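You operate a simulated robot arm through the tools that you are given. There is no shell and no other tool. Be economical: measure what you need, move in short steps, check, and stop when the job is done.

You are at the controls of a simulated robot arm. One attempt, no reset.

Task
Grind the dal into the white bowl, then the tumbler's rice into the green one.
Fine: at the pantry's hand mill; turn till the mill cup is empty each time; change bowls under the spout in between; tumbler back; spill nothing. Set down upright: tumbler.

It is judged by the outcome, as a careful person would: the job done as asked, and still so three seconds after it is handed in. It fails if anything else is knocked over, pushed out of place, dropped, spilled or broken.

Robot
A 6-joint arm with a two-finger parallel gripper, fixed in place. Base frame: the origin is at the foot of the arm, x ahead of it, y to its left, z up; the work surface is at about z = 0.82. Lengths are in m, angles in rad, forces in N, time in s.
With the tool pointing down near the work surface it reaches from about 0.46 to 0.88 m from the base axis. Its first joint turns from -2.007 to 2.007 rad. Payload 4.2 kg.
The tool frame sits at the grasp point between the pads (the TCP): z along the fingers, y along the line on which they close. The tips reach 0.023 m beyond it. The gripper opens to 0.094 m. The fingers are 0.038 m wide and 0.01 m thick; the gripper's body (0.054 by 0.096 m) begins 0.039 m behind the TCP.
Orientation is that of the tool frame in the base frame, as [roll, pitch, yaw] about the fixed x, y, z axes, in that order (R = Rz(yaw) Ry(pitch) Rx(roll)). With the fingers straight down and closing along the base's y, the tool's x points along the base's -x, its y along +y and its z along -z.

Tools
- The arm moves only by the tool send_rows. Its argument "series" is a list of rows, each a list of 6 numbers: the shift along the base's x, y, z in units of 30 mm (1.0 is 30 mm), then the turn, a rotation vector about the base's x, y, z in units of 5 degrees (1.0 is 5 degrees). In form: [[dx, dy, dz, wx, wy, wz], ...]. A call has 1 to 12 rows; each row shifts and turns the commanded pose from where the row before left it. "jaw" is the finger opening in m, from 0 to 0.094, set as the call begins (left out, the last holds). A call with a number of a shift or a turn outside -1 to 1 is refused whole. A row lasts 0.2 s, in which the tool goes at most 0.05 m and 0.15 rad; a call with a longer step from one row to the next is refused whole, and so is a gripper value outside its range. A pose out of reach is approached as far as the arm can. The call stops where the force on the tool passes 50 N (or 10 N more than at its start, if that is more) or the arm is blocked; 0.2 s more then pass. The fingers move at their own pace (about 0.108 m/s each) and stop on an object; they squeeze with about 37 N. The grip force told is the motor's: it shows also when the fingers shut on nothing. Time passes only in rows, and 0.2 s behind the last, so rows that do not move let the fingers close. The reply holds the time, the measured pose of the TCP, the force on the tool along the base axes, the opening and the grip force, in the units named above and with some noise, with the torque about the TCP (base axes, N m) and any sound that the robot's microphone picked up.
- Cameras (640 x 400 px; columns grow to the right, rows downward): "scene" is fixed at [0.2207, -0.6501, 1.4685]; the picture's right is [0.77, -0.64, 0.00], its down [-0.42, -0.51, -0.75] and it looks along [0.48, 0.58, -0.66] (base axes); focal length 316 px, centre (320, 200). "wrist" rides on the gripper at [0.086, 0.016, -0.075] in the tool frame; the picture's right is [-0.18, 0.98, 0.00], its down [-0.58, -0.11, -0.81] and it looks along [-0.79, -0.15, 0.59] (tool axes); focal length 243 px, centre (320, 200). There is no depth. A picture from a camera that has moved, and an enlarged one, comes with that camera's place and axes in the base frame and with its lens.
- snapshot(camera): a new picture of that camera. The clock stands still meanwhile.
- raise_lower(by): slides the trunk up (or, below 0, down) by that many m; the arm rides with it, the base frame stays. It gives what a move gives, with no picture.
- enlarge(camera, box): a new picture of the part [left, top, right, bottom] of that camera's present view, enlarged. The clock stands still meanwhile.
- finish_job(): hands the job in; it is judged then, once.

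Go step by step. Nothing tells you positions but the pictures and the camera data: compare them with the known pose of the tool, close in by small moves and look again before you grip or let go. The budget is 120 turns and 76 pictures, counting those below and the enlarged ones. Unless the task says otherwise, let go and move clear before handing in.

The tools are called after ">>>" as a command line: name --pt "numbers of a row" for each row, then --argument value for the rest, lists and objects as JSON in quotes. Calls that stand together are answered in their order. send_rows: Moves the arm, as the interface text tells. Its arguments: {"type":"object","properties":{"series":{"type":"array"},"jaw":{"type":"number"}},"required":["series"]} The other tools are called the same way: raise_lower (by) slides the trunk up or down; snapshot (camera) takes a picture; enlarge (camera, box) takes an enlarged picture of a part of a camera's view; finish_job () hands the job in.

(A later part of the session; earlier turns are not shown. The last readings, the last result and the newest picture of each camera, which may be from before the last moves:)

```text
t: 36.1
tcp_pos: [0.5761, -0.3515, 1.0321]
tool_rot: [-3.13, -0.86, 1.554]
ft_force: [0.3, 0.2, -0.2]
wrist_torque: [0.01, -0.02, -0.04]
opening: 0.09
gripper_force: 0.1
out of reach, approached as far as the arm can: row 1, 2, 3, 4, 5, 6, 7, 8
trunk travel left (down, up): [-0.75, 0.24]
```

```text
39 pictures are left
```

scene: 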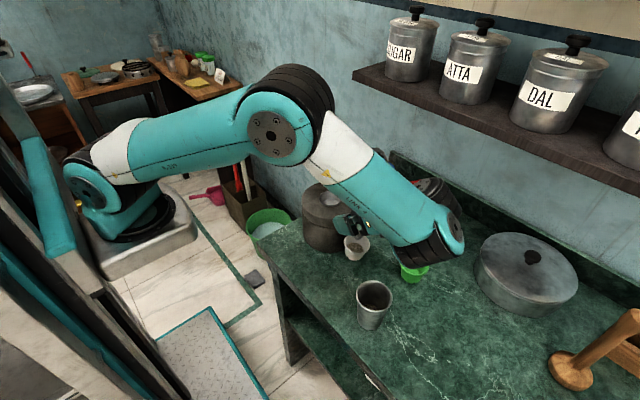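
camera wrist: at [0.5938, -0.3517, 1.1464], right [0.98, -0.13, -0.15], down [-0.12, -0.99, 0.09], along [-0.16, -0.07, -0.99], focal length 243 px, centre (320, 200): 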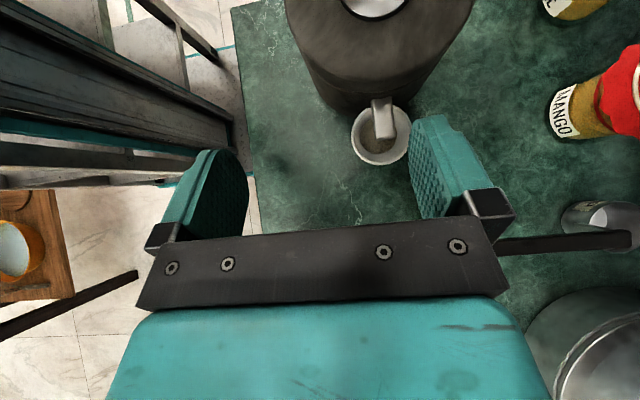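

The orientation is reached but that spot was at the edge of reach. I'll move the command down toward the bowl and see whether the arm follows.

>>> send_rows --pt "0 0.22 -0.85 0 0 0" --pt "0 0.22 -0.85 0 0 0" --pt "0 0.22 -0.85 0 0 0" --pt "0 0 0 0 0 0"

>>> snapshot --camera "wrist"

```text
t: 37.1
tcp_pos: [0.576, -0.3307, 0.954]
tool_rot: [-3.128, -0.861, 1.554]
ft_force: [0.7, -0.6, -0.5]
wrist_torque: [0.03, -0.01, -0.01]
opening: 0.0895
gripper_force: 0.2
trunk travel left (down, up): [-0.75, 0.24]
```

```text
38 pictures are left
camera wrist: at [0.5941, -0.3308, 1.0681], right [0.98, -0.12, -0.15], down [-0.11, -0.99, 0.08], along [-0.16, -0.07, -0.99], focal length 243 px, centre (320, 200)
```

wrist: 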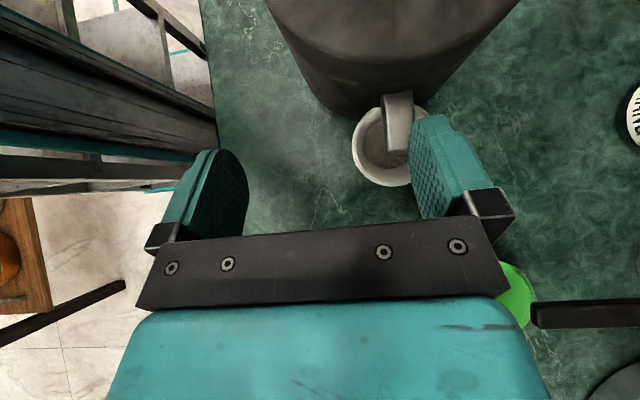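

The arm follows again and the bowl centre reads ≈(0.618, -0.309). Next I go to the pre-grip point 8 cm back along the tool axis.

>>> send_rows --pt "0.7 -0.75 -0.2 0 0 0" --pt "0.7 -0.73 -0.4 0 0 0" --pt "0 0 -0.9 0 0 0" --pt "0 0 0 0 0 0"

>>> snapshot --camera "wrist"

```text
t: 38.1
tcp_pos: [0.6086, -0.3641, 0.9084]
tool_rot: [-3.126, -0.864, 1.555]
ft_force: [-0.1, 0.1, -0.2]
wrist_torque: [-0.04, 0.02, 0.0]
opening: 0.0899
gripper_force: 0.2
out of reach, approached as far as the arm can: row 2
trunk travel left (down, up): [-0.75, 0.24]
```

```text
37 pictures are left
camera wrist: at [0.6264, -0.3637, 1.0217], right [0.98, -0.12, -0.15], down [-0.11, -0.99, 0.08], along [-0.16, -0.07, -0.99], focal length 243 px, centre (320, 200)
```

wrist: 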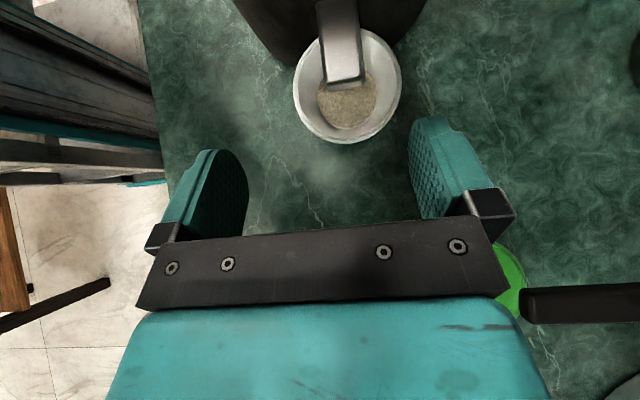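

Clear view: the bowl centre is at x≈0.625 and y≈-0.3075, so I must shift +x about 16 mm. Then in toward the bowl, part way.

>>> send_rows --pt "0.28 0.2 -0.2 0 0 0" --pt "0.27 0.2 -0.2 0 0 0" --pt "0 0.4 -0.38 0 0 0" --pt "0 0 0 0 0 0" --jaw 0.094

>>> snapshot --camera "wrist"

```text
t: 39.1
tcp_pos: [0.6235, -0.3397, 0.8852]
tool_rot: [-3.128, -0.863, 1.557]
ft_force: [0.1, 0.7, -0.9]
wrist_torque: [-0.01, 0.0, 0.01]
opening: 0.094
gripper_force: 0.0
trunk travel left (down, up): [-0.75, 0.24]
```

```text
36 pictures are left
camera wrist: at [0.6425, -0.3405, 0.9982], right [0.98, -0.12, -0.15], down [-0.11, -0.99, 0.08], along [-0.16, -0.07, -0.99], focal length 243 px, centre (320, 200)
```

wrist: 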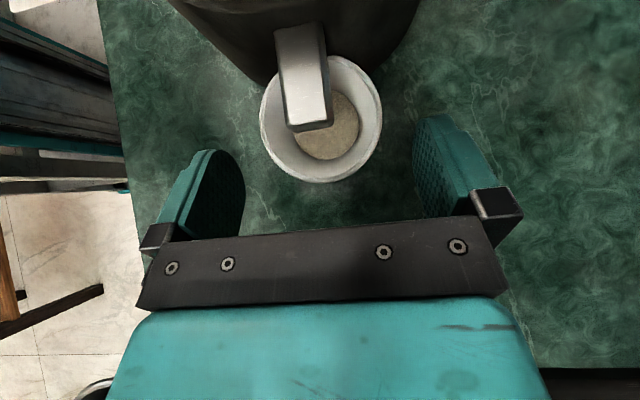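

Bowl centred between the fingers. Going in the last 28 mm, then closing.

>>> send_rows --pt "0 0.46 -0.45 0 0 0" --pt "0 0.46 -0.45 0 0 0" --pt "0 0 0 0 0 0"

>>> snapshot --camera "wrist"

```text
t: 39.9
tcp_pos: [0.623, -0.3107, 0.8573]
tool_rot: [-3.129, -0.863, 1.555]
ft_force: [0.6, -0.3, 0.5]
wrist_torque: [0.01, -0.01, -0.01]
opening: 0.094
gripper_force: 0.1
trunk travel left (down, up): [-0.75, 0.24]
```

```text
35 pictures are left
camera wrist: at [0.6421, -0.3116, 0.9706], right [0.98, -0.12, -0.15], down [-0.11, -0.99, 0.08], along [-0.16, -0.07, -0.99], focal length 243 px, centre (320, 200)
```

wrist: 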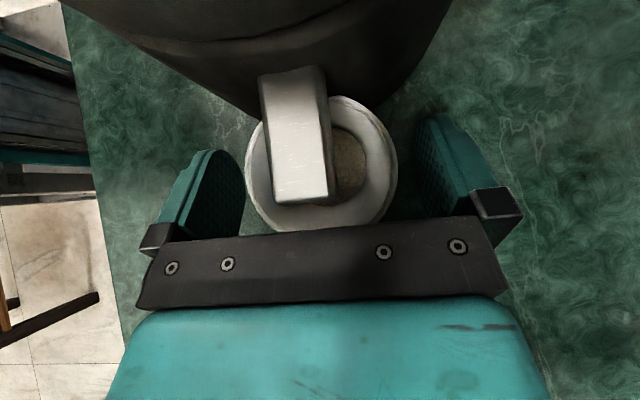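

The fingers flank the bowl; closing.

>>> send_rows --pt "0 0 0 0 0 0" --pt "0 0 0 0 0 0" --pt "0 0 0 0 0 0" --jaw 0.0

```text
t: 40.7
tcp_pos: [0.6248, -0.3111, 0.8561]
tool_rot: [-3.129, -0.862, 1.554]
ft_force: [0.8, -0.2, 0.8]
wrist_torque: [-0.02, -0.01, 0.02]
opening: 0.0593
gripper_force: 36.7
trunk travel left (down, up): [-0.75, 0.24]
```

Gripped (0.059 wide). I'll lift slightly, pull the bowl out from beneath the spout, and raise it.

>>> send_rows --pt "0 0 0.2 0 0 0" --pt "-0.2 -0.75 0 0 0 0" --pt "-0.2 -0.75 0.1 0 0 0" --pt "0 0 1 0 0 0" --pt "0 0 1 0 0 0" --pt "0 0 0 0 0 0"

>>> snapshot --camera "wrist"

```text
t: 42.1
tcp_pos: [0.6113, -0.3566, 0.9276]
tool_rot: [-3.127, -0.865, 1.554]
ft_force: [0.8, -0.3, 0.0]
wrist_torque: [0.01, -0.02, -0.03]
opening: 0.0
gripper_force: 37.3
trunk travel left (down, up): [-0.75, 0.24]
```

```text
34 pictures are left
camera wrist: at [0.6299, -0.3569, 1.0418], right [0.98, -0.12, -0.15], down [-0.11, -0.99, 0.08], along [-0.16, -0.06, -0.99], focal length 243 px, centre (320, 200)
```

wrist: 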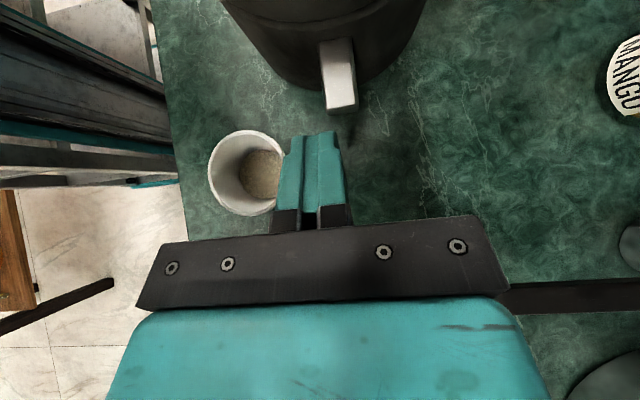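

The bowl slipped out of the grip; it appears to stand to the left with its flour. Checking in the scene view.

>>> enlarge --camera "scene" --box '[290, 190, 440, 310]'

>>> enlarge --camera "wrist" --box '[180, 100, 380, 240]'

```text
3.33 times, centred on (365, 250) of scene
camera zoom: at [0.2207, -0.6501, 1.4685], right [0.77, -0.64, 0.0], down [-0.42, -0.51, -0.75], along [0.48, 0.58, -0.66], focal length 1054 px, centre (170, 33)
```

zoom: 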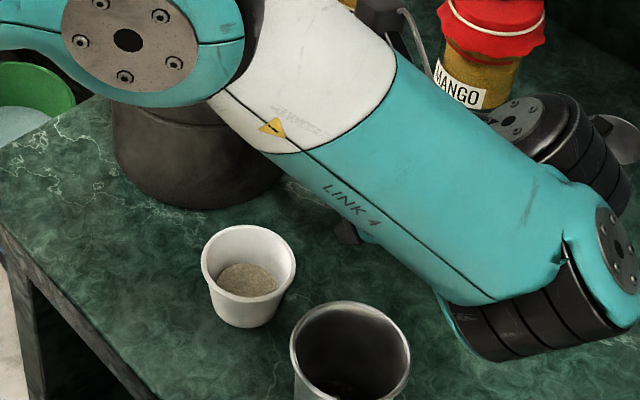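

```text
2.86 times, centred on (280, 170) of wrist
camera zoom: at [0.6299, -0.3569, 1.0418], right [0.98, -0.12, -0.15], down [-0.11, -0.99, 0.08], along [-0.16, -0.06, -0.99], focal length 693 px, centre (434, 286)
```

zoom: 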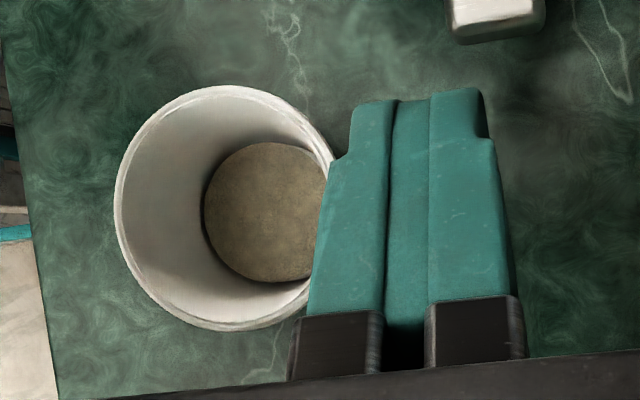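

The white bowl stands upright at about (0.547, -0.341) with its flour, and no spill is visible. That's a fine parking place. For the green bowl I'll use a vertical, deep outside grip: straighten the tool and go above it.

>>> send_rows --pt "0 0 1 0 0 0" --pt "0 0 1 -0.99 0 0" --pt "0 0 1 -0.99 0 0" --pt "0 0 0 -0.99 0 0" --pt "0 0 0 -0.99 0 0" --pt "0.3 -0.3 0 -0.99 0 0" --pt "0.4 -0.5 0 -0.99 0 0" --pt "0.4 -0.5 0 -0.99 0 0" --pt "0.4 -0.5 0 -0.99 0 0" --pt "0.5 -0.5 0 -0.99 0 0" --pt "0.4 -0.4 0 -0.99 0 0.1" --pt "0 0 0 0 0 0"

>>> snapshot --camera "wrist"

>>> snapshot --camera "scene"

```text
t: 44.7
tcp_pos: [0.6835, -0.436, 1.0163]
tool_rot: [-3.139, 0.002, 1.572]
ft_force: [-0.5, 0.8, 0.0]
wrist_torque: [-0.03, 0.01, 0.0]
opening: 0.0001
gripper_force: 37.1
trunk travel left (down, up): [-0.75, 0.24]
```

```text
31 pictures are left
camera wrist: at [0.7016, -0.3498, 1.0914], right [0.98, -0.18, 0.0], down [-0.11, -0.58, 0.81], along [-0.15, -0.79, -0.59], focal length 243 px, centre (320, 200)
```

wrist: 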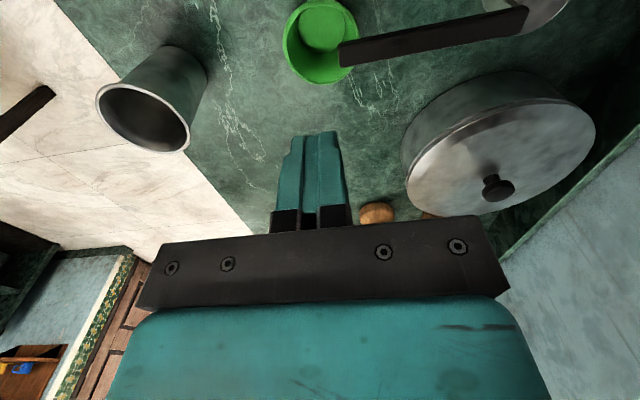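

```text
30 pictures are left
```

scene: 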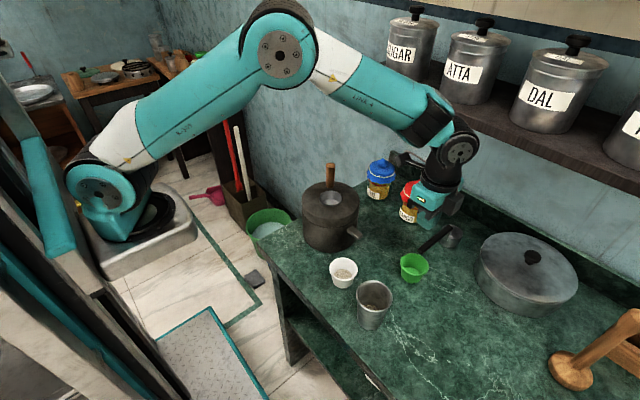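

The ladle's handle overhangs the green bowl's +x side, so a vertical grip is blocked. I'll approach it leaning ~50° from the base side, pointing (+x,+y), and turn there at height.

>>> send_rows --pt "-0.16 -0.16 0 0.999 -0.039 -0.9" --pt "-0.16 -0.16 0 0.993 -0.118 -0.9" --pt "-0.16 -0.16 0 0.981 -0.195 -0.9" --pt "-0.16 -0.16 0 0.962 -0.271 -0.9" --pt "-0.16 -0.16 0 0.938 -0.346 -0.9" --pt "-0.16 -0.16 0 0.908 -0.419 -0.9" --pt "-0.16 -0.16 0 0.872 -0.489 -0.9" --pt "-0.16 -0.16 0 0.831 -0.556 -0.9" --pt "-0.16 -0.16 0 0.785 -0.619 -0.9" --pt "-0.16 -0.16 0 0.734 -0.679 -0.9" --pt "0 0 -0.8 0 0 0" --pt "0 0 -0.8 0 0 0" --jaw 0.088

>>> snapshot --camera "wrist"

```text
t: 47.3
tcp_pos: [0.6351, -0.485, 0.9699]
tool_rot: [-3.138, -0.872, 0.783]
ft_force: [0.2, 0.4, -0.2]
wrist_torque: [0.01, 0.02, 0.02]
opening: 0.0882
gripper_force: 0.0
trunk travel left (down, up): [-0.75, 0.24]
```

```text
29 pictures are left
camera wrist: at [0.6469, -0.4977, 1.0833], right [0.61, -0.78, -0.14], down [-0.78, -0.62, 0.07], along [-0.15, 0.07, -0.99], focal length 243 px, centre (320, 200)
```

wrist: 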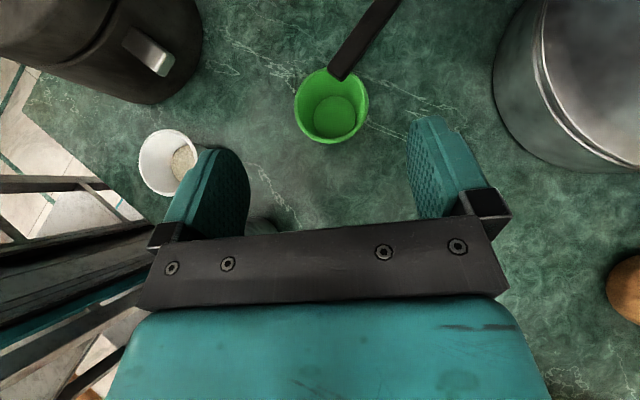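

The green bowl is at about (0.686, -0.440), almost centred. Lowering and going in along the tool axis, stopping short to check.

>>> send_rows --pt "0.05 -0.05 -0.97 0 0 0" --pt "0.05 -0.05 -0.97 0 0 0" --pt "0.5 0.5 -0.6 0 0 0" --pt "0.5 0.5 -0.6 0 0 0" --pt "0 0 0 0 0 0"

>>> snapshot --camera "wrist"

```text
t: 48.5
tcp_pos: [0.6677, -0.458, 0.8748]
tool_rot: [-3.137, -0.872, 0.784]
ft_force: [0.5, 0.3, -0.1]
wrist_torque: [0.03, 0.02, 0.01]
opening: 0.0882
gripper_force: 0.0
trunk travel left (down, up): [-0.75, 0.24]
```

```text
28 pictures are left
camera wrist: at [0.6801, -0.4698, 0.9891], right [0.61, -0.78, -0.14], down [-0.78, -0.62, 0.07], along [-0.15, 0.07, -0.99], focal length 243 px, centre (320, 200)
```

wrist: 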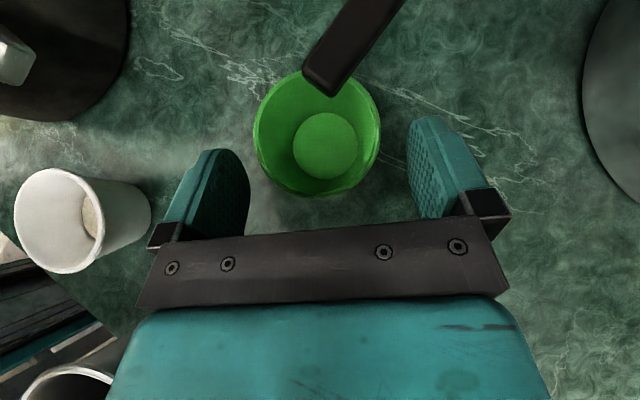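

>>> send_rows --pt "0.32 0.32 -0.34 0 0 0" --pt "0.32 0.32 -0.33 0 0 0" --pt "0 0 0 0 0 0"

>>> send_rows --pt "0 0 0 0 0 0" --pt "0 0 0 0 0 0" --pt "0 0 0.1 0 0 0" --pt "0 0 0.1 0 0 0" --jaw 0.0

>>> snapshot --camera "wrist"

```text
t: 49.3
tcp_pos: [0.6868, -0.4384, 0.8548]
tool_rot: [-3.138, -0.871, 0.784]
ft_force: [-0.3, 0.0, 0.5]
wrist_torque: [0.01, -0.01, 0.03]
opening: 0.0881
gripper_force: 0.1
trunk travel left (down, up): [-0.75, 0.24]
```

```text
t: 50.3
tcp_pos: [0.6885, -0.4385, 0.8625]
tool_rot: [-3.138, -0.869, 0.783]
ft_force: [0.2, 1.5, -0.6]
wrist_torque: [0.01, -0.01, 0.01]
opening: 0.0591
gripper_force: 37.2
trunk travel left (down, up): [-0.75, 0.24]
```

```text
27 pictures are left
camera wrist: at [0.6994, -0.4518, 0.9757], right [0.61, -0.78, -0.14], down [-0.78, -0.62, 0.07], along [-0.15, 0.07, -0.99], focal length 243 px, centre (320, 200)
```

wrist: 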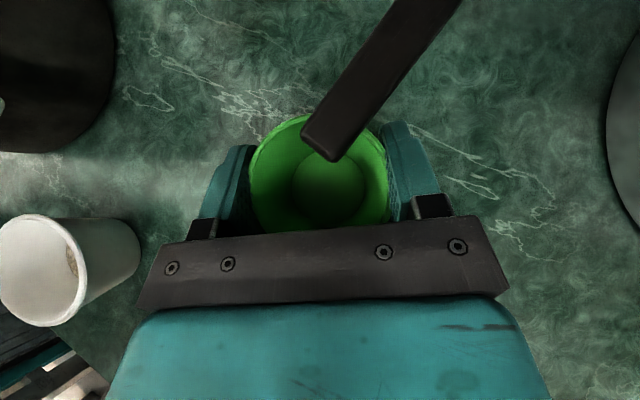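

Gripped and lifted slightly. I'll slide it out from beneath the handle gently and check that it stays held.

>>> send_rows --pt "-0.3 -0.3 0 0 0 0" --pt "-0.4 -0.4 0 0 0 0" --pt "-0.4 -0.4 0 0 0 0" --pt "-0.3 -0.2 0.3 0 0 0" --pt "0 0 0.5 0 0 0" --pt "0 0 0 0 0 0"

>>> snapshot --camera "wrist"

```text
t: 51.7
tcp_pos: [0.645, -0.4803, 0.8854]
tool_rot: [-3.138, -0.872, 0.783]
ft_force: [0.0, 0.0, -0.3]
wrist_torque: [-0.01, -0.01, 0.02]
opening: 0.0588
gripper_force: 37.1
trunk travel left (down, up): [-0.75, 0.24]
```

```text
26 pictures are left
camera wrist: at [0.6573, -0.4923, 0.9993], right [0.61, -0.78, -0.14], down [-0.78, -0.62, 0.07], along [-0.15, 0.07, -0.99], focal length 243 px, centre (320, 200)
```

wrist: 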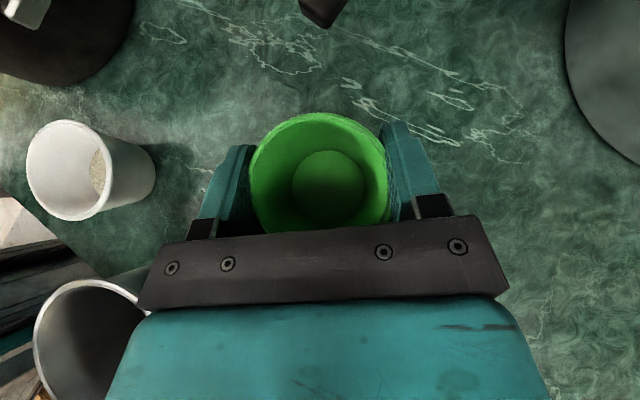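

The grip holds well. The body would foul the white bowl at the spout, so I'll set green down here for a moment and regrip it about 12 mm higher with less lean, for clearance.

>>> send_rows --pt "0 0 -0.5 0 0 0" --pt "0 0 -0.46 0 0 0" --pt "0 0 0 0 0 0"

>>> send_rows --pt "0 0 0 0 0 0" --pt "0 0 0 0 0 0" --pt "0 0 0.43 -0.707 0.707 0" --pt "0 0 0 -0.707 0.707 0" --pt "0 0 0 0 0 0" --jaw 0.078

>>> snapshot --camera "wrist"

```text
t: 52.5
tcp_pos: [0.6466, -0.478, 0.8575]
tool_rot: [-3.137, -0.871, 0.785]
ft_force: [-0.1, -0.3, 0.3]
wrist_torque: [-0.03, -0.01, 0.01]
opening: 0.0589
gripper_force: 37.1
trunk travel left (down, up): [-0.75, 0.24]
```

```text
t: 53.7
tcp_pos: [0.6467, -0.4777, 0.8707]
tool_rot: [-3.138, -0.696, 0.784]
ft_force: [0.2, -0.3, -0.3]
wrist_torque: [-0.02, -0.02, 0.0]
opening: 0.0782
gripper_force: 0.1
trunk travel left (down, up): [-0.75, 0.24]
```

```text
25 pictures are left
camera wrist: at [0.6723, -0.4767, 0.9824], right [0.59, -0.79, -0.12], down [-0.76, -0.6, 0.25], along [-0.27, -0.06, -0.96], focal length 243 px, centre (320, 200)
```

wrist: 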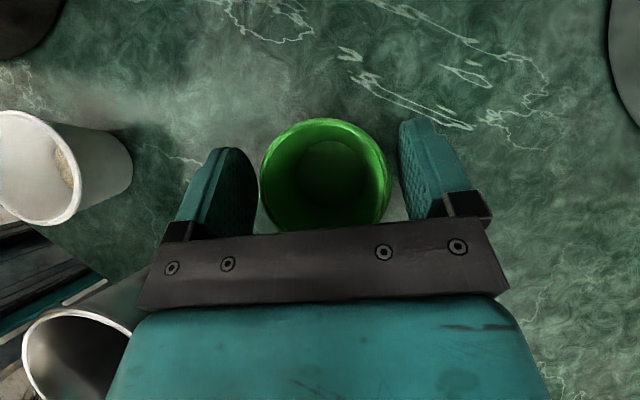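

Green stands fine. Closing at this height, lifting 1 cm and checking the grip.

>>> send_rows --pt "0 0 -0.1 0 0 0" --pt "0 0 0 0 0 0" --pt "0 0 0 0 0 0" --pt "0 0 0.5 0 0 0" --pt "0 0 0.5 0 0 0" --jaw 0.0

>>> send_rows --pt "-0.07 0.29 0 0 0 1" --pt "-0.07 0.29 0 0 0 1" --pt "-0.07 0.29 0 0 0 1" --pt "-0.07 0.29 0 0 0 1" --pt "-0.07 0.29 0 0 0 1" --pt "-0.07 0.29 0 0 0 1" --pt "-0.07 0.29 0 0 0 1" --pt "-0.07 0.29 0 0 0 1" --pt "-0.07 0.29 0 0 0 1" --pt "0 0 0 0 0 0"

>>> snapshot --camera "wrist"

```text
t: 54.9
tcp_pos: [0.6447, -0.4775, 0.8947]
tool_rot: [-3.136, -0.696, 0.782]
ft_force: [0.5, -0.4, -0.5]
wrist_torque: [0.03, -0.02, 0.01]
opening: 0.0585
gripper_force: 36.7
trunk travel left (down, up): [-0.75, 0.24]
```

```text
t: 57.1
tcp_pos: [0.6262, -0.3999, 0.8958]
tool_rot: [-3.138, -0.697, 1.571]
ft_force: [0.1, 0.1, 0.5]
wrist_torque: [0.02, 0.01, 0.0]
opening: 0.0584
gripper_force: 36.9
trunk travel left (down, up): [-0.75, 0.24]
```

```text
24 pictures are left
camera wrist: at [0.6442, -0.3813, 1.0086], right [0.98, -0.14, -0.12], down [-0.11, -0.96, 0.25], along [-0.15, -0.23, -0.96], focal length 243 px, centre (320, 200)
```

wrist: 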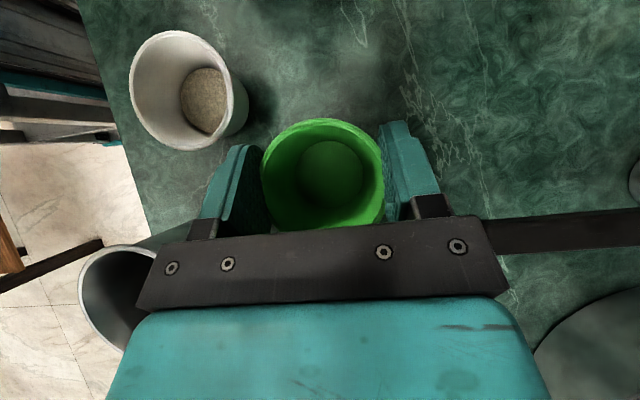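

Held well, and the white bowl at (0.555, -0.342) stays clear on the left. I'll lower to just above the table and slide green in under the spout, slightly +x of centre to avoid the white bowl.

>>> send_rows --pt "0.16 0 -0.4 0 0 0" --pt "0 0 -0.42 0 0 0" --pt "0 0.7 0 0 0 0" --pt "0 0.7 0 0 0 0" --pt "0 0.7 0 0 0 0" --pt "0 0.36 0 0 0 0" --pt "0 0 0 0 0 0"

>>> snapshot --camera "wrist"

```text
t: 58.7
tcp_pos: [0.6283, -0.3264, 0.8711]
tool_rot: [-3.138, -0.696, 1.568]
ft_force: [-0.3, 0.9, -1.1]
wrist_torque: [0.0, 0.03, -0.02]
opening: 0.0588
gripper_force: 37.0
out of reach, approached as far as the arm can: row 2
trunk travel left (down, up): [-0.75, 0.24]
```

```text
23 pictures are left
camera wrist: at [0.6464, -0.3074, 0.9835], right [0.98, -0.14, -0.12], down [-0.11, -0.96, 0.25], along [-0.15, -0.23, -0.96], focal length 243 px, centre (320, 200)
```

wrist: 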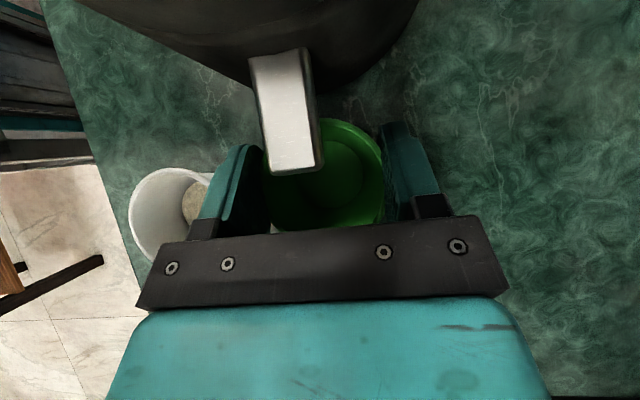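

Green sits under the spout with the outlet well inside its rim. Setting it down, opening just enough, and rising straight up first.

>>> send_rows --pt "0 0 -0.12 0 0 0" --pt "0 0 0 0 0 0"

>>> send_rows --pt "0 0 0 0 0 0" --pt "0 0 0.3 0 0 0" --pt "0 0 0.6 0 0 0" --pt "0 -0.3 0.8 0 0 0" --pt "0 -0.5 0.8 0 0 0" --pt "0 -0.5 0.8 0 0 0" --pt "0 0 0 0 0 0" --jaw 0.067

>>> enlarge --camera "scene" --box '[290, 180, 430, 340]'

>>> snapshot --camera "wrist"

```text
t: 59.3
tcp_pos: [0.6281, -0.3256, 0.8692]
tool_rot: [-3.141, -0.697, 1.572]
ft_force: [-1.2, 0.0, 15.1]
wrist_torque: [-0.04, 0.08, 0.04]
opening: 0.0582
gripper_force: 36.9
trunk travel left (down, up): [-0.75, 0.24]
```

```text
t: 60.9
tcp_pos: [0.6286, -0.3663, 0.968]
tool_rot: [-3.14, -0.696, 1.569]
ft_force: [0.8, -0.1, -1.2]
wrist_torque: [-0.01, -0.02, -0.02]
opening: 0.067
gripper_force: 0.1
trunk travel left (down, up): [-0.75, 0.24]
```

```text
2.50 times, centred on (360, 260) of scene
camera zoom: at [0.2207, -0.6501, 1.4685], right [0.77, -0.64, 0.0], down [-0.42, -0.51, -0.75], along [0.48, 0.58, -0.66], focal length 791 px, centre (220, 50)
```

zoom: 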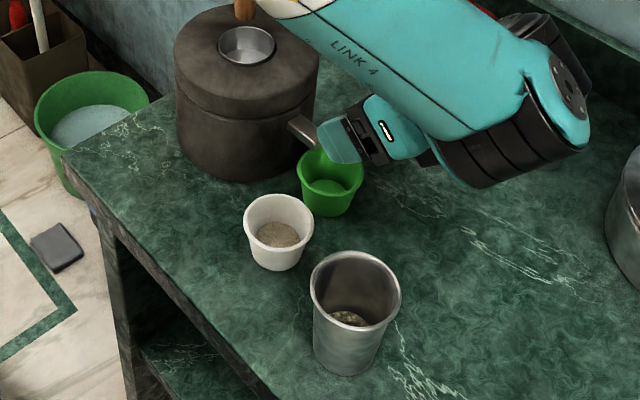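

```text
21 pictures are left
camera wrist: at [0.6463, -0.3476, 1.0799], right [0.98, -0.14, -0.12], down [-0.11, -0.96, 0.25], along [-0.15, -0.23, -0.96], focal length 243 px, centre (320, 200)
```

wrist: 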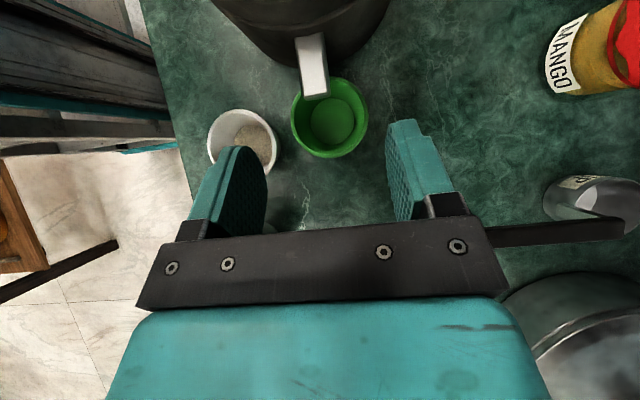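

Green is in place under the spout and white is intact. Now the tumbler at about (0.523, -0.455): I'll swing the tool to point along +x, nearly horizontal, so I can grip its side and later tip it forward into the mill.

>>> send_rows --pt "-0.4 -0.16 0.8 0.389 -0.017 -1" --pt "-0.4 -0.16 0.8 0.386 -0.051 -1" --pt "-0.4 -0.16 0 0.38 -0.084 -1" --pt "-0.4 -0.16 0 0.371 -0.117 -1" --pt "-0.4 -0.16 0 0.359 -0.149 -1" --pt "-0.4 -0.16 0 0.345 -0.18 -1" --pt "-0.4 -0.16 0 0.328 -0.209 -1" --pt "-0.4 -0.16 0 0.309 -0.237 -1" --pt "-0.4 -0.16 0 0.287 -0.263 -1" --jaw 0.094

>>> send_rows --pt "-0.4 -0.16 0 0.263 -0.287 -1" --pt "-0.4 -0.16 0 0.237 -0.309 -1" --pt "-0.4 -0.16 0 0.209 -0.328 -1" --pt "-0.4 -0.16 0 0.18 -0.345 -1" --pt "-0.4 -0.16 0 0.149 -0.359 -1" --pt "-0.4 -0.16 0 0.117 -0.371 -1" --pt "-0.4 -0.16 0 0.084 -0.38 -1" --pt "-0.4 -0.16 0 0.051 -0.386 -1" --pt "-0.4 -0.16 0 0.017 -0.389 -1" --pt "0 0 0 0 0 0"

>>> snapshot --camera "wrist"

>>> snapshot --camera "scene"

```text
t: 62.9
tcp_pos: [0.5193, -0.4063, 1.0139]
tool_rot: [-3.139, -1.003, 0.781]
ft_force: [-0.3, -0.6, -0.5]
wrist_torque: [0.03, 0.02, 0.02]
opening: 0.0939
gripper_force: 0.0
trunk travel left (down, up): [-0.75, 0.24]
```

```text
t: 65.1
tcp_pos: [0.4108, -0.4516, 1.0134]
tool_rot: [-3.136, -1.307, -0.008]
ft_force: [0.0, 0.4, 0.2]
wrist_torque: [0.0, 0.0, -0.01]
opening: 0.0941
gripper_force: 0.0
trunk travel left (down, up): [-0.75, 0.24]
```

```text
20 pictures are left
camera wrist: at [0.3635, -0.4678, 1.1166], right [-0.05, -0.98, -0.18], down [-0.93, 0.11, -0.35], along [0.36, 0.15, -0.92], focal length 243 px, centre (320, 200)
```

wrist: 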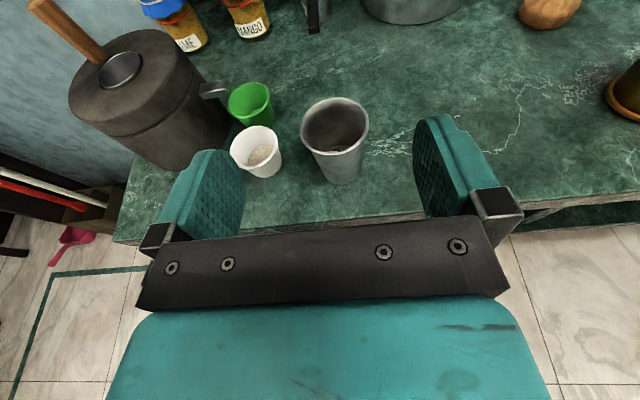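

```text
19 pictures are left
```

scene: 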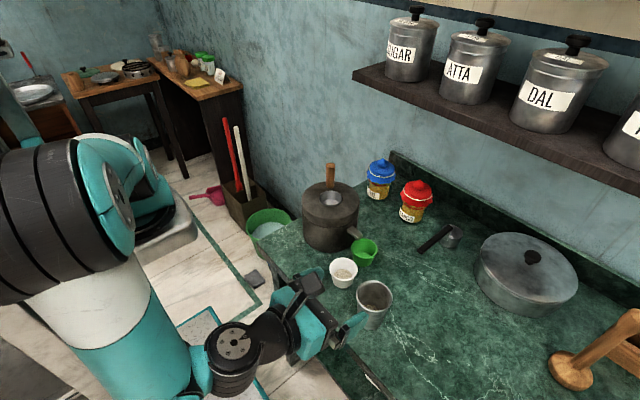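

Reached, and the tumbler is at about (0.527, -0.454). I'll go down to grip height short of it, then partly forward and check.

>>> send_rows --pt "0 -0.02 -0.965 0 0 0" --pt "0 -0.02 -0.965 0 0 0" --pt "0 -0.02 -0.965 0 0 0" --pt "0 -0.02 -0.965 0 0 0" --pt "0 0 -0.965 0 0 0" --pt "0.7 0 0 0 0 0" --pt "0.7 0 0 0 0 0" --pt "0 0 0 0 0 0"

>>> snapshot --camera "wrist"

```text
t: 66.9
tcp_pos: [0.4553, -0.4542, 0.8711]
tool_rot: [-3.132, -1.306, -0.009]
ft_force: [0.1, -0.3, -0.8]
wrist_torque: [0.0, 0.0, -0.04]
opening: 0.0939
gripper_force: 0.0
trunk travel left (down, up): [-0.75, 0.24]
```

```text
18 pictures are left
camera wrist: at [0.4059, -0.4707, 0.9731], right [-0.05, -0.98, -0.18], down [-0.93, 0.11, -0.35], along [0.36, 0.15, -0.92], focal length 243 px, centre (320, 200)
```

wrist: 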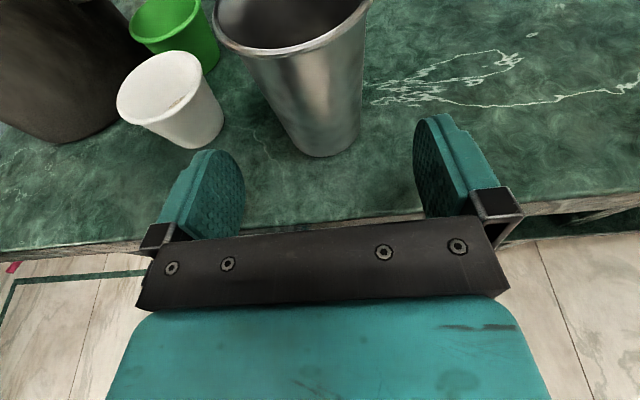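

Aligned in y. Advancing to x≈0.513 and closing on the tumbler.

>>> send_rows --pt "0.65 0 0 0 0 0" --pt "0.65 0 0 0 0 0" --pt "0.62 0 0 0 0 0" --pt "0 0 0 0 0 0"

>>> send_rows --pt "0 0 0 0 0 0" --pt "0 0 0 0 0 0" --pt "0 0 0 0 0 0" --jaw 0.0

>>> snapshot --camera "wrist"

```text
t: 67.9
tcp_pos: [0.5128, -0.4522, 0.8711]
tool_rot: [-3.133, -1.307, -0.004]
ft_force: [0.4, 0.0, -0.4]
wrist_torque: [-0.03, -0.01, -0.03]
opening: 0.094
gripper_force: 0.0
trunk travel left (down, up): [-0.75, 0.24]
```

```text
t: 68.7
tcp_pos: [0.5117, -0.453, 0.8703]
tool_rot: [-3.133, -1.309, -0.006]
ft_force: [-0.3, -0.7, 0.5]
wrist_torque: [-0.03, -0.05, 0.02]
opening: 0.0628
gripper_force: 37.2
trunk travel left (down, up): [-0.75, 0.24]
```

```text
17 pictures are left
camera wrist: at [0.4634, -0.4695, 0.9727], right [-0.05, -0.98, -0.18], down [-0.93, 0.11, -0.35], along [0.36, 0.15, -0.92], focal length 243 px, centre (320, 200)
```

wrist: 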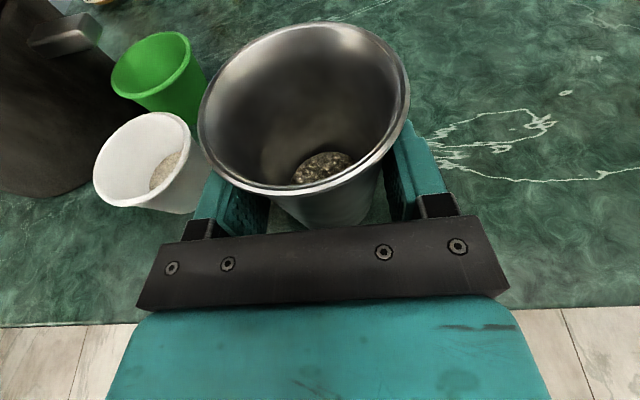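

Tumbler gripped (home: TCP 0.512, -0.453, 0.870). Lifting straight up.

>>> send_rows --pt "0 0 0.3 0 0 0" --pt "0 0 0.9 0 0 0" --pt "0 0 0.9 0 0 0" --pt "0 0 0.9 0 0 0" --pt "0 0 0.9 0 0 0" --pt "0 0 0.9 0 0 0" --pt "0 0 0.55 0 0 0" --pt "0 0 0 0 0 0"

>>> send_rows --pt "0.1 0.4 0 0 0 0" --pt "0.2 0.85 0 0 0 0" --pt "0.2 0.9 0 0 0 0" --pt "0.2 0.9 0 0 0 0" --pt "0.2 0.9 0 0 0 0" --pt "0.2 0.9 0 0 0 0" --pt "0.2 0.9 0 0 0 0" --pt "0.2 0.9 0 0 0 0" --pt "0.2 0.9 0 0 0 0" --pt "0.23 0.7 0 0 0 0" --pt "0 0 0 0 0 0"

>>> snapshot --camera "wrist"

>>> enlarge --camera "scene" --box '[250, 120, 410, 290]'

```text
t: 70.5
tcp_pos: [0.5112, -0.453, 1.0307]
tool_rot: [-3.13, -1.307, -0.011]
ft_force: [0.3, 0.5, -0.3]
wrist_torque: [-0.01, -0.02, -0.03]
opening: 0.0626
gripper_force: 36.9
trunk travel left (down, up): [-0.75, 0.24]
```

```text
t: 72.9
tcp_pos: [0.6035, -0.272, 1.0533]
tool_rot: [-3.129, -1.296, -0.008]
ft_force: [0.3, -0.4, -1.3]
wrist_torque: [0.0, 0.04, -0.03]
opening: 0.0624
gripper_force: 36.0
out of reach, approached as far as the arm can: row 6, 7, 8, 9, 10
trunk travel left (down, up): [-0.75, 0.24]
```

```text
16 pictures are left
camera wrist: at [0.5564, -0.2891, 1.156], right [-0.04, -0.98, -0.18], down [-0.93, 0.11, -0.34], along [0.35, 0.15, -0.92], focal length 243 px, centre (320, 200)
```

wrist: 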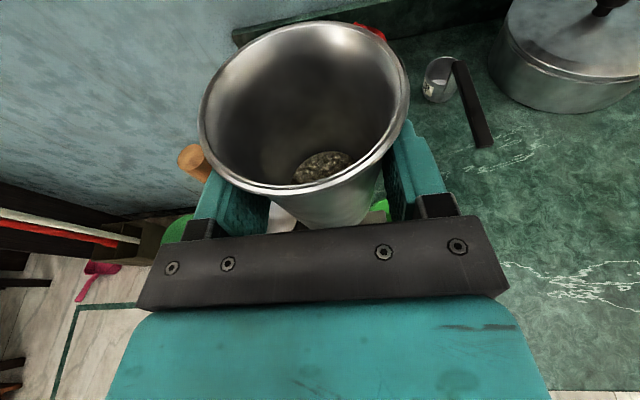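

```text
2.35 times, centred on (330, 205) of scene
camera zoom: at [0.2207, -0.6501, 1.4685], right [0.77, -0.64, 0.0], down [-0.42, -0.51, -0.75], along [0.48, 0.58, -0.66], focal length 744 px, centre (296, 188)
```

zoom: 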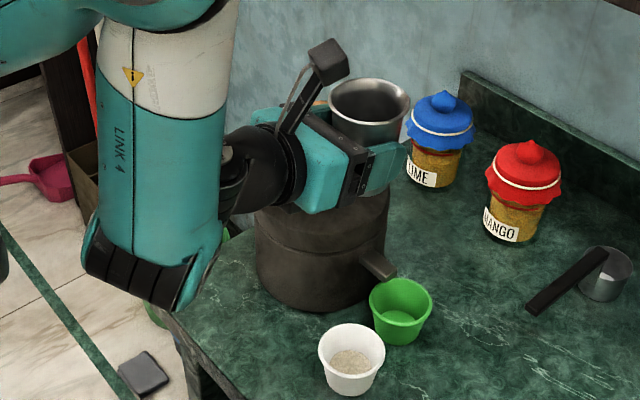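

The near position is out of reach while the tool is horizontal. Tipping forward brings the wrist up, so I'll tip to 50°, which is safe with the rice deep inside, while moving toward the pour point.

>>> send_rows --pt "0 0 0 0 1 0" --pt "0 0 0 0 1 0" --pt "0 0 0 0 1 0" --pt "0 0 0 0 1 0" --pt "0 0 0 0 1 0" --pt "-0.2 0.4 -0.1 0 1 0" --pt "-0.2 0.45 -0.1 0 1 0" --pt "-0.2 0.45 -0.1 0 1 0" --pt "-0.2 0.45 -0.1 0 1 0" --pt "-0.2 0.45 -0.1 0 1 0" --pt "0 0 0 0 0 0"

>>> snapshot --camera "wrist"

```text
t: 75.3
tcp_pos: [0.5729, -0.207, 1.0391]
tool_rot: [-3.139, -0.435, -0.002]
ft_force: [-0.8, -0.7, -0.8]
wrist_torque: [0.02, -0.02, -0.01]
opening: 0.0626
gripper_force: 37.0
trunk travel left (down, up): [-0.75, 0.24]
```

```text
14 pictures are left
camera wrist: at [0.6207, -0.2235, 1.142], right [-0.17, -0.98, -0.08], down [-0.87, 0.11, 0.49], along [-0.47, 0.15, -0.87], focal length 243 px, centre (320, 200)
```

wrist: 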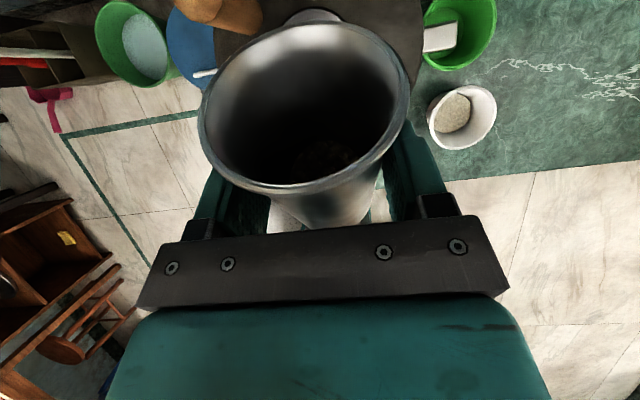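

Tilt is 50° and position good. Going to 80° with the lip coming to just before the cup centre.

>>> send_rows --pt "0 0.01 -0.1 0 1 0" --pt "0 0.01 -0.2 0 1 0" --pt "0 0.01 -0.25 0 1 0" --pt "0 0 -0.25 0 1 0" --pt "0 0 -0.25 0 1 0" --pt "0 0 -0.25 0 1 0"

>>> enlarge --camera "scene" --box '[280, 130, 390, 260]'

>>> snapshot --camera "wrist"

```text
t: 76.7
tcp_pos: [0.5723, -0.2063, 0.9981]
tool_rot: [-3.139, 0.088, -0.002]
ft_force: [0.3, -0.4, -1.0]
wrist_torque: [0.02, -0.03, 0.0]
opening: 0.0624
gripper_force: 37.2
trunk travel left (down, up): [-0.75, 0.24]
```

```text
3.08 times, centred on (335, 195) of scene
camera zoom: at [0.2207, -0.6501, 1.4685], right [0.77, -0.64, 0.0], down [-0.42, -0.51, -0.75], along [0.48, 0.58, -0.66], focal length 973 px, centre (274, 215)
```

zoom: 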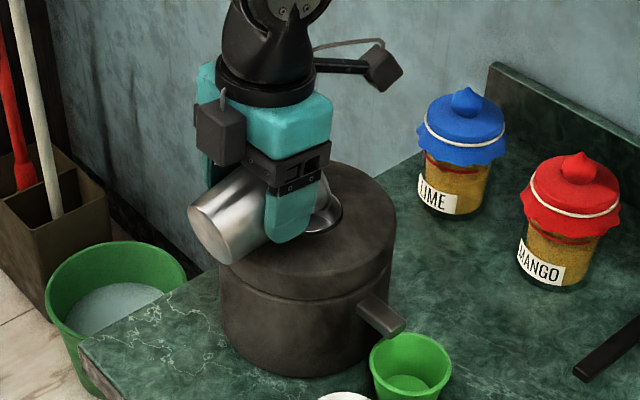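

```text
12 pictures are left
camera wrist: at [0.6665, -0.2226, 1.065], right [-0.19, -0.98, 0.01], down [-0.51, 0.11, 0.86], along [-0.84, 0.15, -0.52], focal length 243 px, centre (320, 200)
```

wrist: 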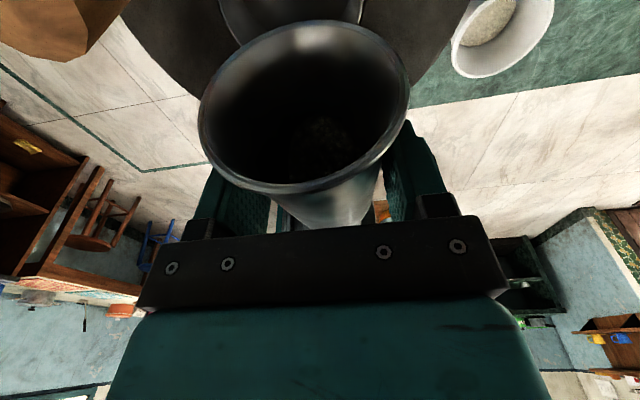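

The lip hangs right over the cup, perhaps 5 mm to -y. I'll correct that and pour slowly, keeping the lip in place.

>>> send_rows --pt "0.03 0.05 0.08 0 0.5 0" --pt "0.04 0.05 0.08 0 0.5 0" --pt "0.04 0.04 0.08 0 0.5 0" --pt "0.04 0 0.08 0 0.5 0" --pt "0.074 0 0.05 0 0.5 0" --pt "0.074 0 0.05 0 0.5 0" --pt "0.074 0 0.05 0 0.5 0" --pt "0.074 0 0.05 0 0.5 0" --pt "0.074 0 0.05 0 0.5 0" --pt "0.074 0 0.05 0 0.5 0" --pt "0 0 0 0 0 0"

>>> snapshot --camera "wrist"

```text
t: 79.1
tcp_pos: [0.5896, -0.2036, 1.0182]
tool_rot: [-3.14, 0.526, -0.003]
ft_force: [-0.3, -0.5, -0.6]
wrist_torque: [-0.01, -0.05, -0.02]
opening: 0.0623
gripper_force: 37.2
trunk travel left (down, up): [-0.75, 0.24]
```

```text
11 pictures are left
camera wrist: at [0.7034, -0.2187, 1.0382], right [-0.16, -0.98, 0.09], down [-0.1, 0.11, 0.99], along [-0.98, 0.15, -0.11], focal length 243 px, centre (320, 200)
```

wrist: 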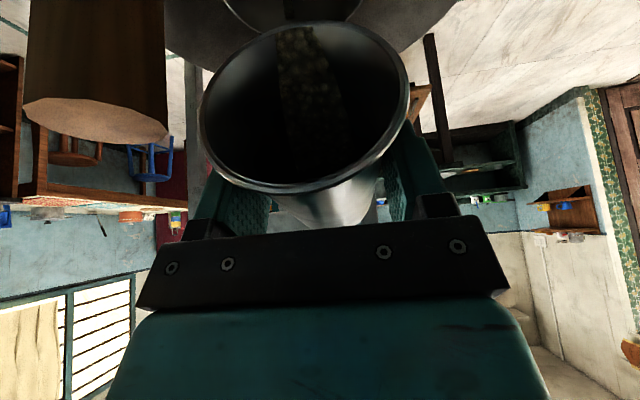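

Rice is running along the wall to the lip, over the cup. Continuing to about 130° and holding.

>>> send_rows --pt "0.083 0.02 0.032 0 0.5 0" --pt "0.083 0.02 0.032 0 0.5 0" --pt "0.083 0 0.032 0 0.5 0" --pt "0.083 0 0.032 0 0.5 0" --pt "0.087 0 0.018 0 0.5 0" --pt "0.087 0 0.018 0 0.5 0" --pt "0.087 0 0.018 0 0.5 0" --pt "0.087 0 0.018 0 0.5 0" --pt "0.09 0 0.01 0 0.5 0" --pt "0.09 0 0.01 0 0.5 0" --pt "0 0 0 0 0 0" --pt "0 0 0 0 0 0"

>>> snapshot --camera "wrist"

```text
t: 81.4
tcp_pos: [0.5918, -0.138, 1.0216]
tool_rot: [3.141, 0.957, -0.002]
ft_force: [-0.2, -0.1, -1.6]
wrist_torque: [-0.04, 0.03, -0.03]
opening: 0.0624
gripper_force: 37.0
out of reach, approached as far as the arm can: row 9, 10
trunk travel left (down, up): [-0.75, 0.24]
stopped in row 11: the arm was blocked; the commanded pose is now the measured one
```

```text
10 pictures are left
camera wrist: at [0.7032, -0.1548, 0.9926], right [-0.11, -0.98, 0.15], down [0.33, 0.11, 0.94], along [-0.94, 0.15, 0.31], focal length 243 px, centre (320, 200)
```

wrist: 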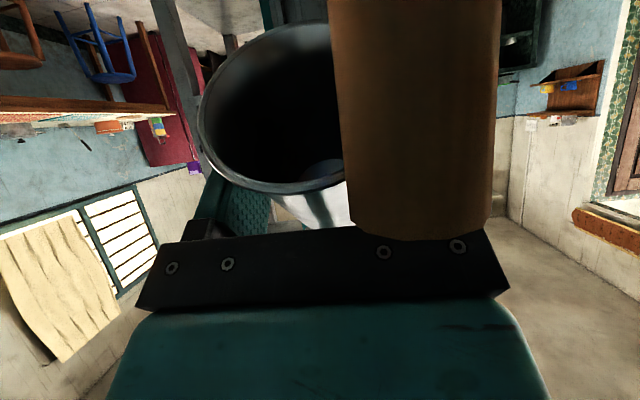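

The last rows ran out of reach and the arm drifted to +y against the peg. The tumbler looks empty. I'll rise straight up before anything else and inspect.

>>> send_rows --pt "0 0 0.5 0 -0.5 0" --pt "0 0 0.8 0 -0.5 0" --pt "0 0 0.8 0 -1 0" --pt "0 0 0.5 0 -1 0" --pt "0 0 0 0 0 0"

>>> enlarge --camera "scene" --box '[280, 120, 400, 260]'

```text
t: 82.6
tcp_pos: [0.5912, -0.1398, 1.0999]
tool_rot: [3.141, 0.698, -0.004]
ft_force: [1.0, -0.4, -1.2]
wrist_torque: [0.02, 0.01, 0.03]
opening: 0.0623
gripper_force: 37.1
trunk travel left (down, up): [-0.75, 0.24]
```

```text
2.86 times, centred on (340, 190) of scene
camera zoom: at [0.2207, -0.6501, 1.4685], right [0.77, -0.64, 0.0], down [-0.42, -0.51, -0.75], along [0.48, 0.58, -0.66], focal length 904 px, centre (263, 229)
```

zoom: 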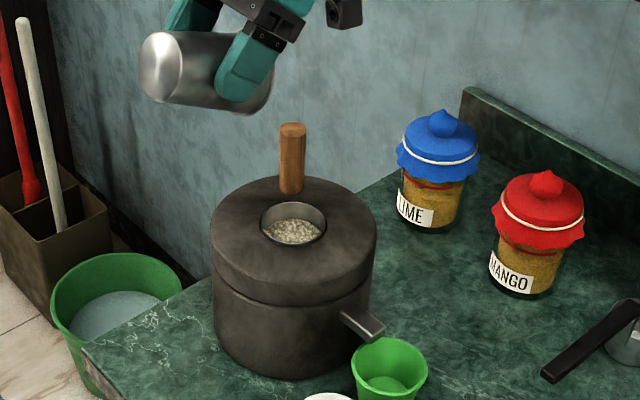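

The rice is all in the mill cup with nothing spilled. Now turning the tumbler upright while carrying it back toward its place.

>>> send_rows --pt "0 -0.5 0 0 -1 0" --pt "0 -0.5 0 0 -1 0" --pt "0 -0.5 0 0 -1 0" --pt "0 -0.5 0 0 -1 0" --pt "0 -0.5 0 0 -1 0" --pt "0 -0.5 0 0 -1 0" --pt "0 -0.5 0 0 -1 0" --pt "0 -0.5 0 0 -1 0" --pt "0 -0.5 0 0 -1 0" --pt "0 -0.5 0 0 -1 0" --pt "0 -0.5 0 0 -1 0" --pt "0 -0.5 0 0 -1 0"

>>> send_rows --pt "-0.24 -0.4 0 0 -1 0" --pt "-0.24 -0.4 0 0 -1 0" --pt "-0.24 -0.4 0 0 -1 0" --pt "-0.24 -0.4 0 0 -1 0" --pt "-0.24 -0.4 0 0 -1 0" --pt "-0.24 -0.4 0 0 -1 0" --pt "-0.24 -0.4 0 0 -1 0" --pt "-0.24 -0.4 0 0 -1 0" --pt "-0.24 -0.4 0 0 -1 0" --pt "-0.24 -0.4 0 0 -1 0" --pt "-0.24 -0.4 0 0 -1 0" --pt "0 0 0 0 0 0"

```text
t: 85.2
tcp_pos: [0.5904, -0.3184, 1.1002]
tool_rot: [-3.139, -0.349, -0.002]
ft_force: [-0.4, -0.2, -0.9]
wrist_torque: [-0.03, 0.0, -0.02]
opening: 0.0625
gripper_force: 37.4
trunk travel left (down, up): [-0.75, 0.24]
```

```text
t: 87.8
tcp_pos: [0.5119, -0.4509, 1.0979]
tool_rot: [-3.133, -1.312, -0.009]
ft_force: [-0.4, -0.5, -0.5]
wrist_torque: [-0.02, 0.04, -0.02]
opening: 0.0623
gripper_force: 37.3
trunk travel left (down, up): [-0.75, 0.24]
```

Upright again above its home. Lowering it, gently at the end.

>>> send_rows --pt "0 -0.06 -0.95 0 0 0" --pt "0 0 -0.95 0 0 0" --pt "0 0 -0.95 0 0 0" --pt "0 0 -0.95 0 0 0" --pt "0 0 -0.95 0 0 0" --pt "0 0 -0.95 0 0 0" --pt "0 0 -0.95 0 0 0" --pt "0 0 -0.6 0 0 0" --pt "0 0 -0.15 0 0 0" --pt "0 0 -0.1 0 0 0" --pt "0 0 0 0 0 0"

>>> snapshot --camera "wrist"

```text
t: 90.2
tcp_pos: [0.512, -0.4508, 0.8738]
tool_rot: [-3.131, -1.308, -0.009]
ft_force: [-0.2, -0.8, -1.1]
wrist_torque: [-0.02, -0.01, -0.02]
opening: 0.0621
gripper_force: 37.5
trunk travel left (down, up): [-0.75, 0.24]
```

```text
8 pictures are left
camera wrist: at [0.4637, -0.4682, 0.9764], right [-0.05, -0.98, -0.18], down [-0.93, 0.11, -0.35], along [0.37, 0.15, -0.92], focal length 243 px, centre (320, 200)
```

wrist: 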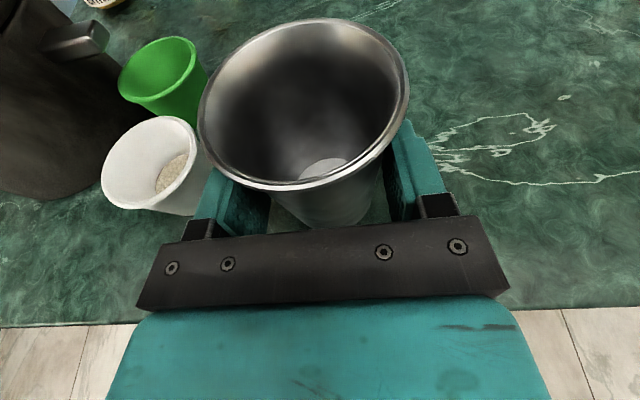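

Tumbler is empty and about 3 mm above the counter. Easing down until contact.

>>> send_rows --pt "0 0 -0.06 0 0 0" --pt "0 0 -0.06 0 0 0" --pt "0 0 0 0 0 0"

```text
t: 91.0
tcp_pos: [0.5124, -0.452, 0.8703]
tool_rot: [-3.131, -1.309, -0.006]
ft_force: [-0.2, 0.1, -0.5]
wrist_torque: [0.0, 0.02, 0.01]
opening: 0.0621
gripper_force: 36.6
trunk travel left (down, up): [-0.75, 0.24]
```

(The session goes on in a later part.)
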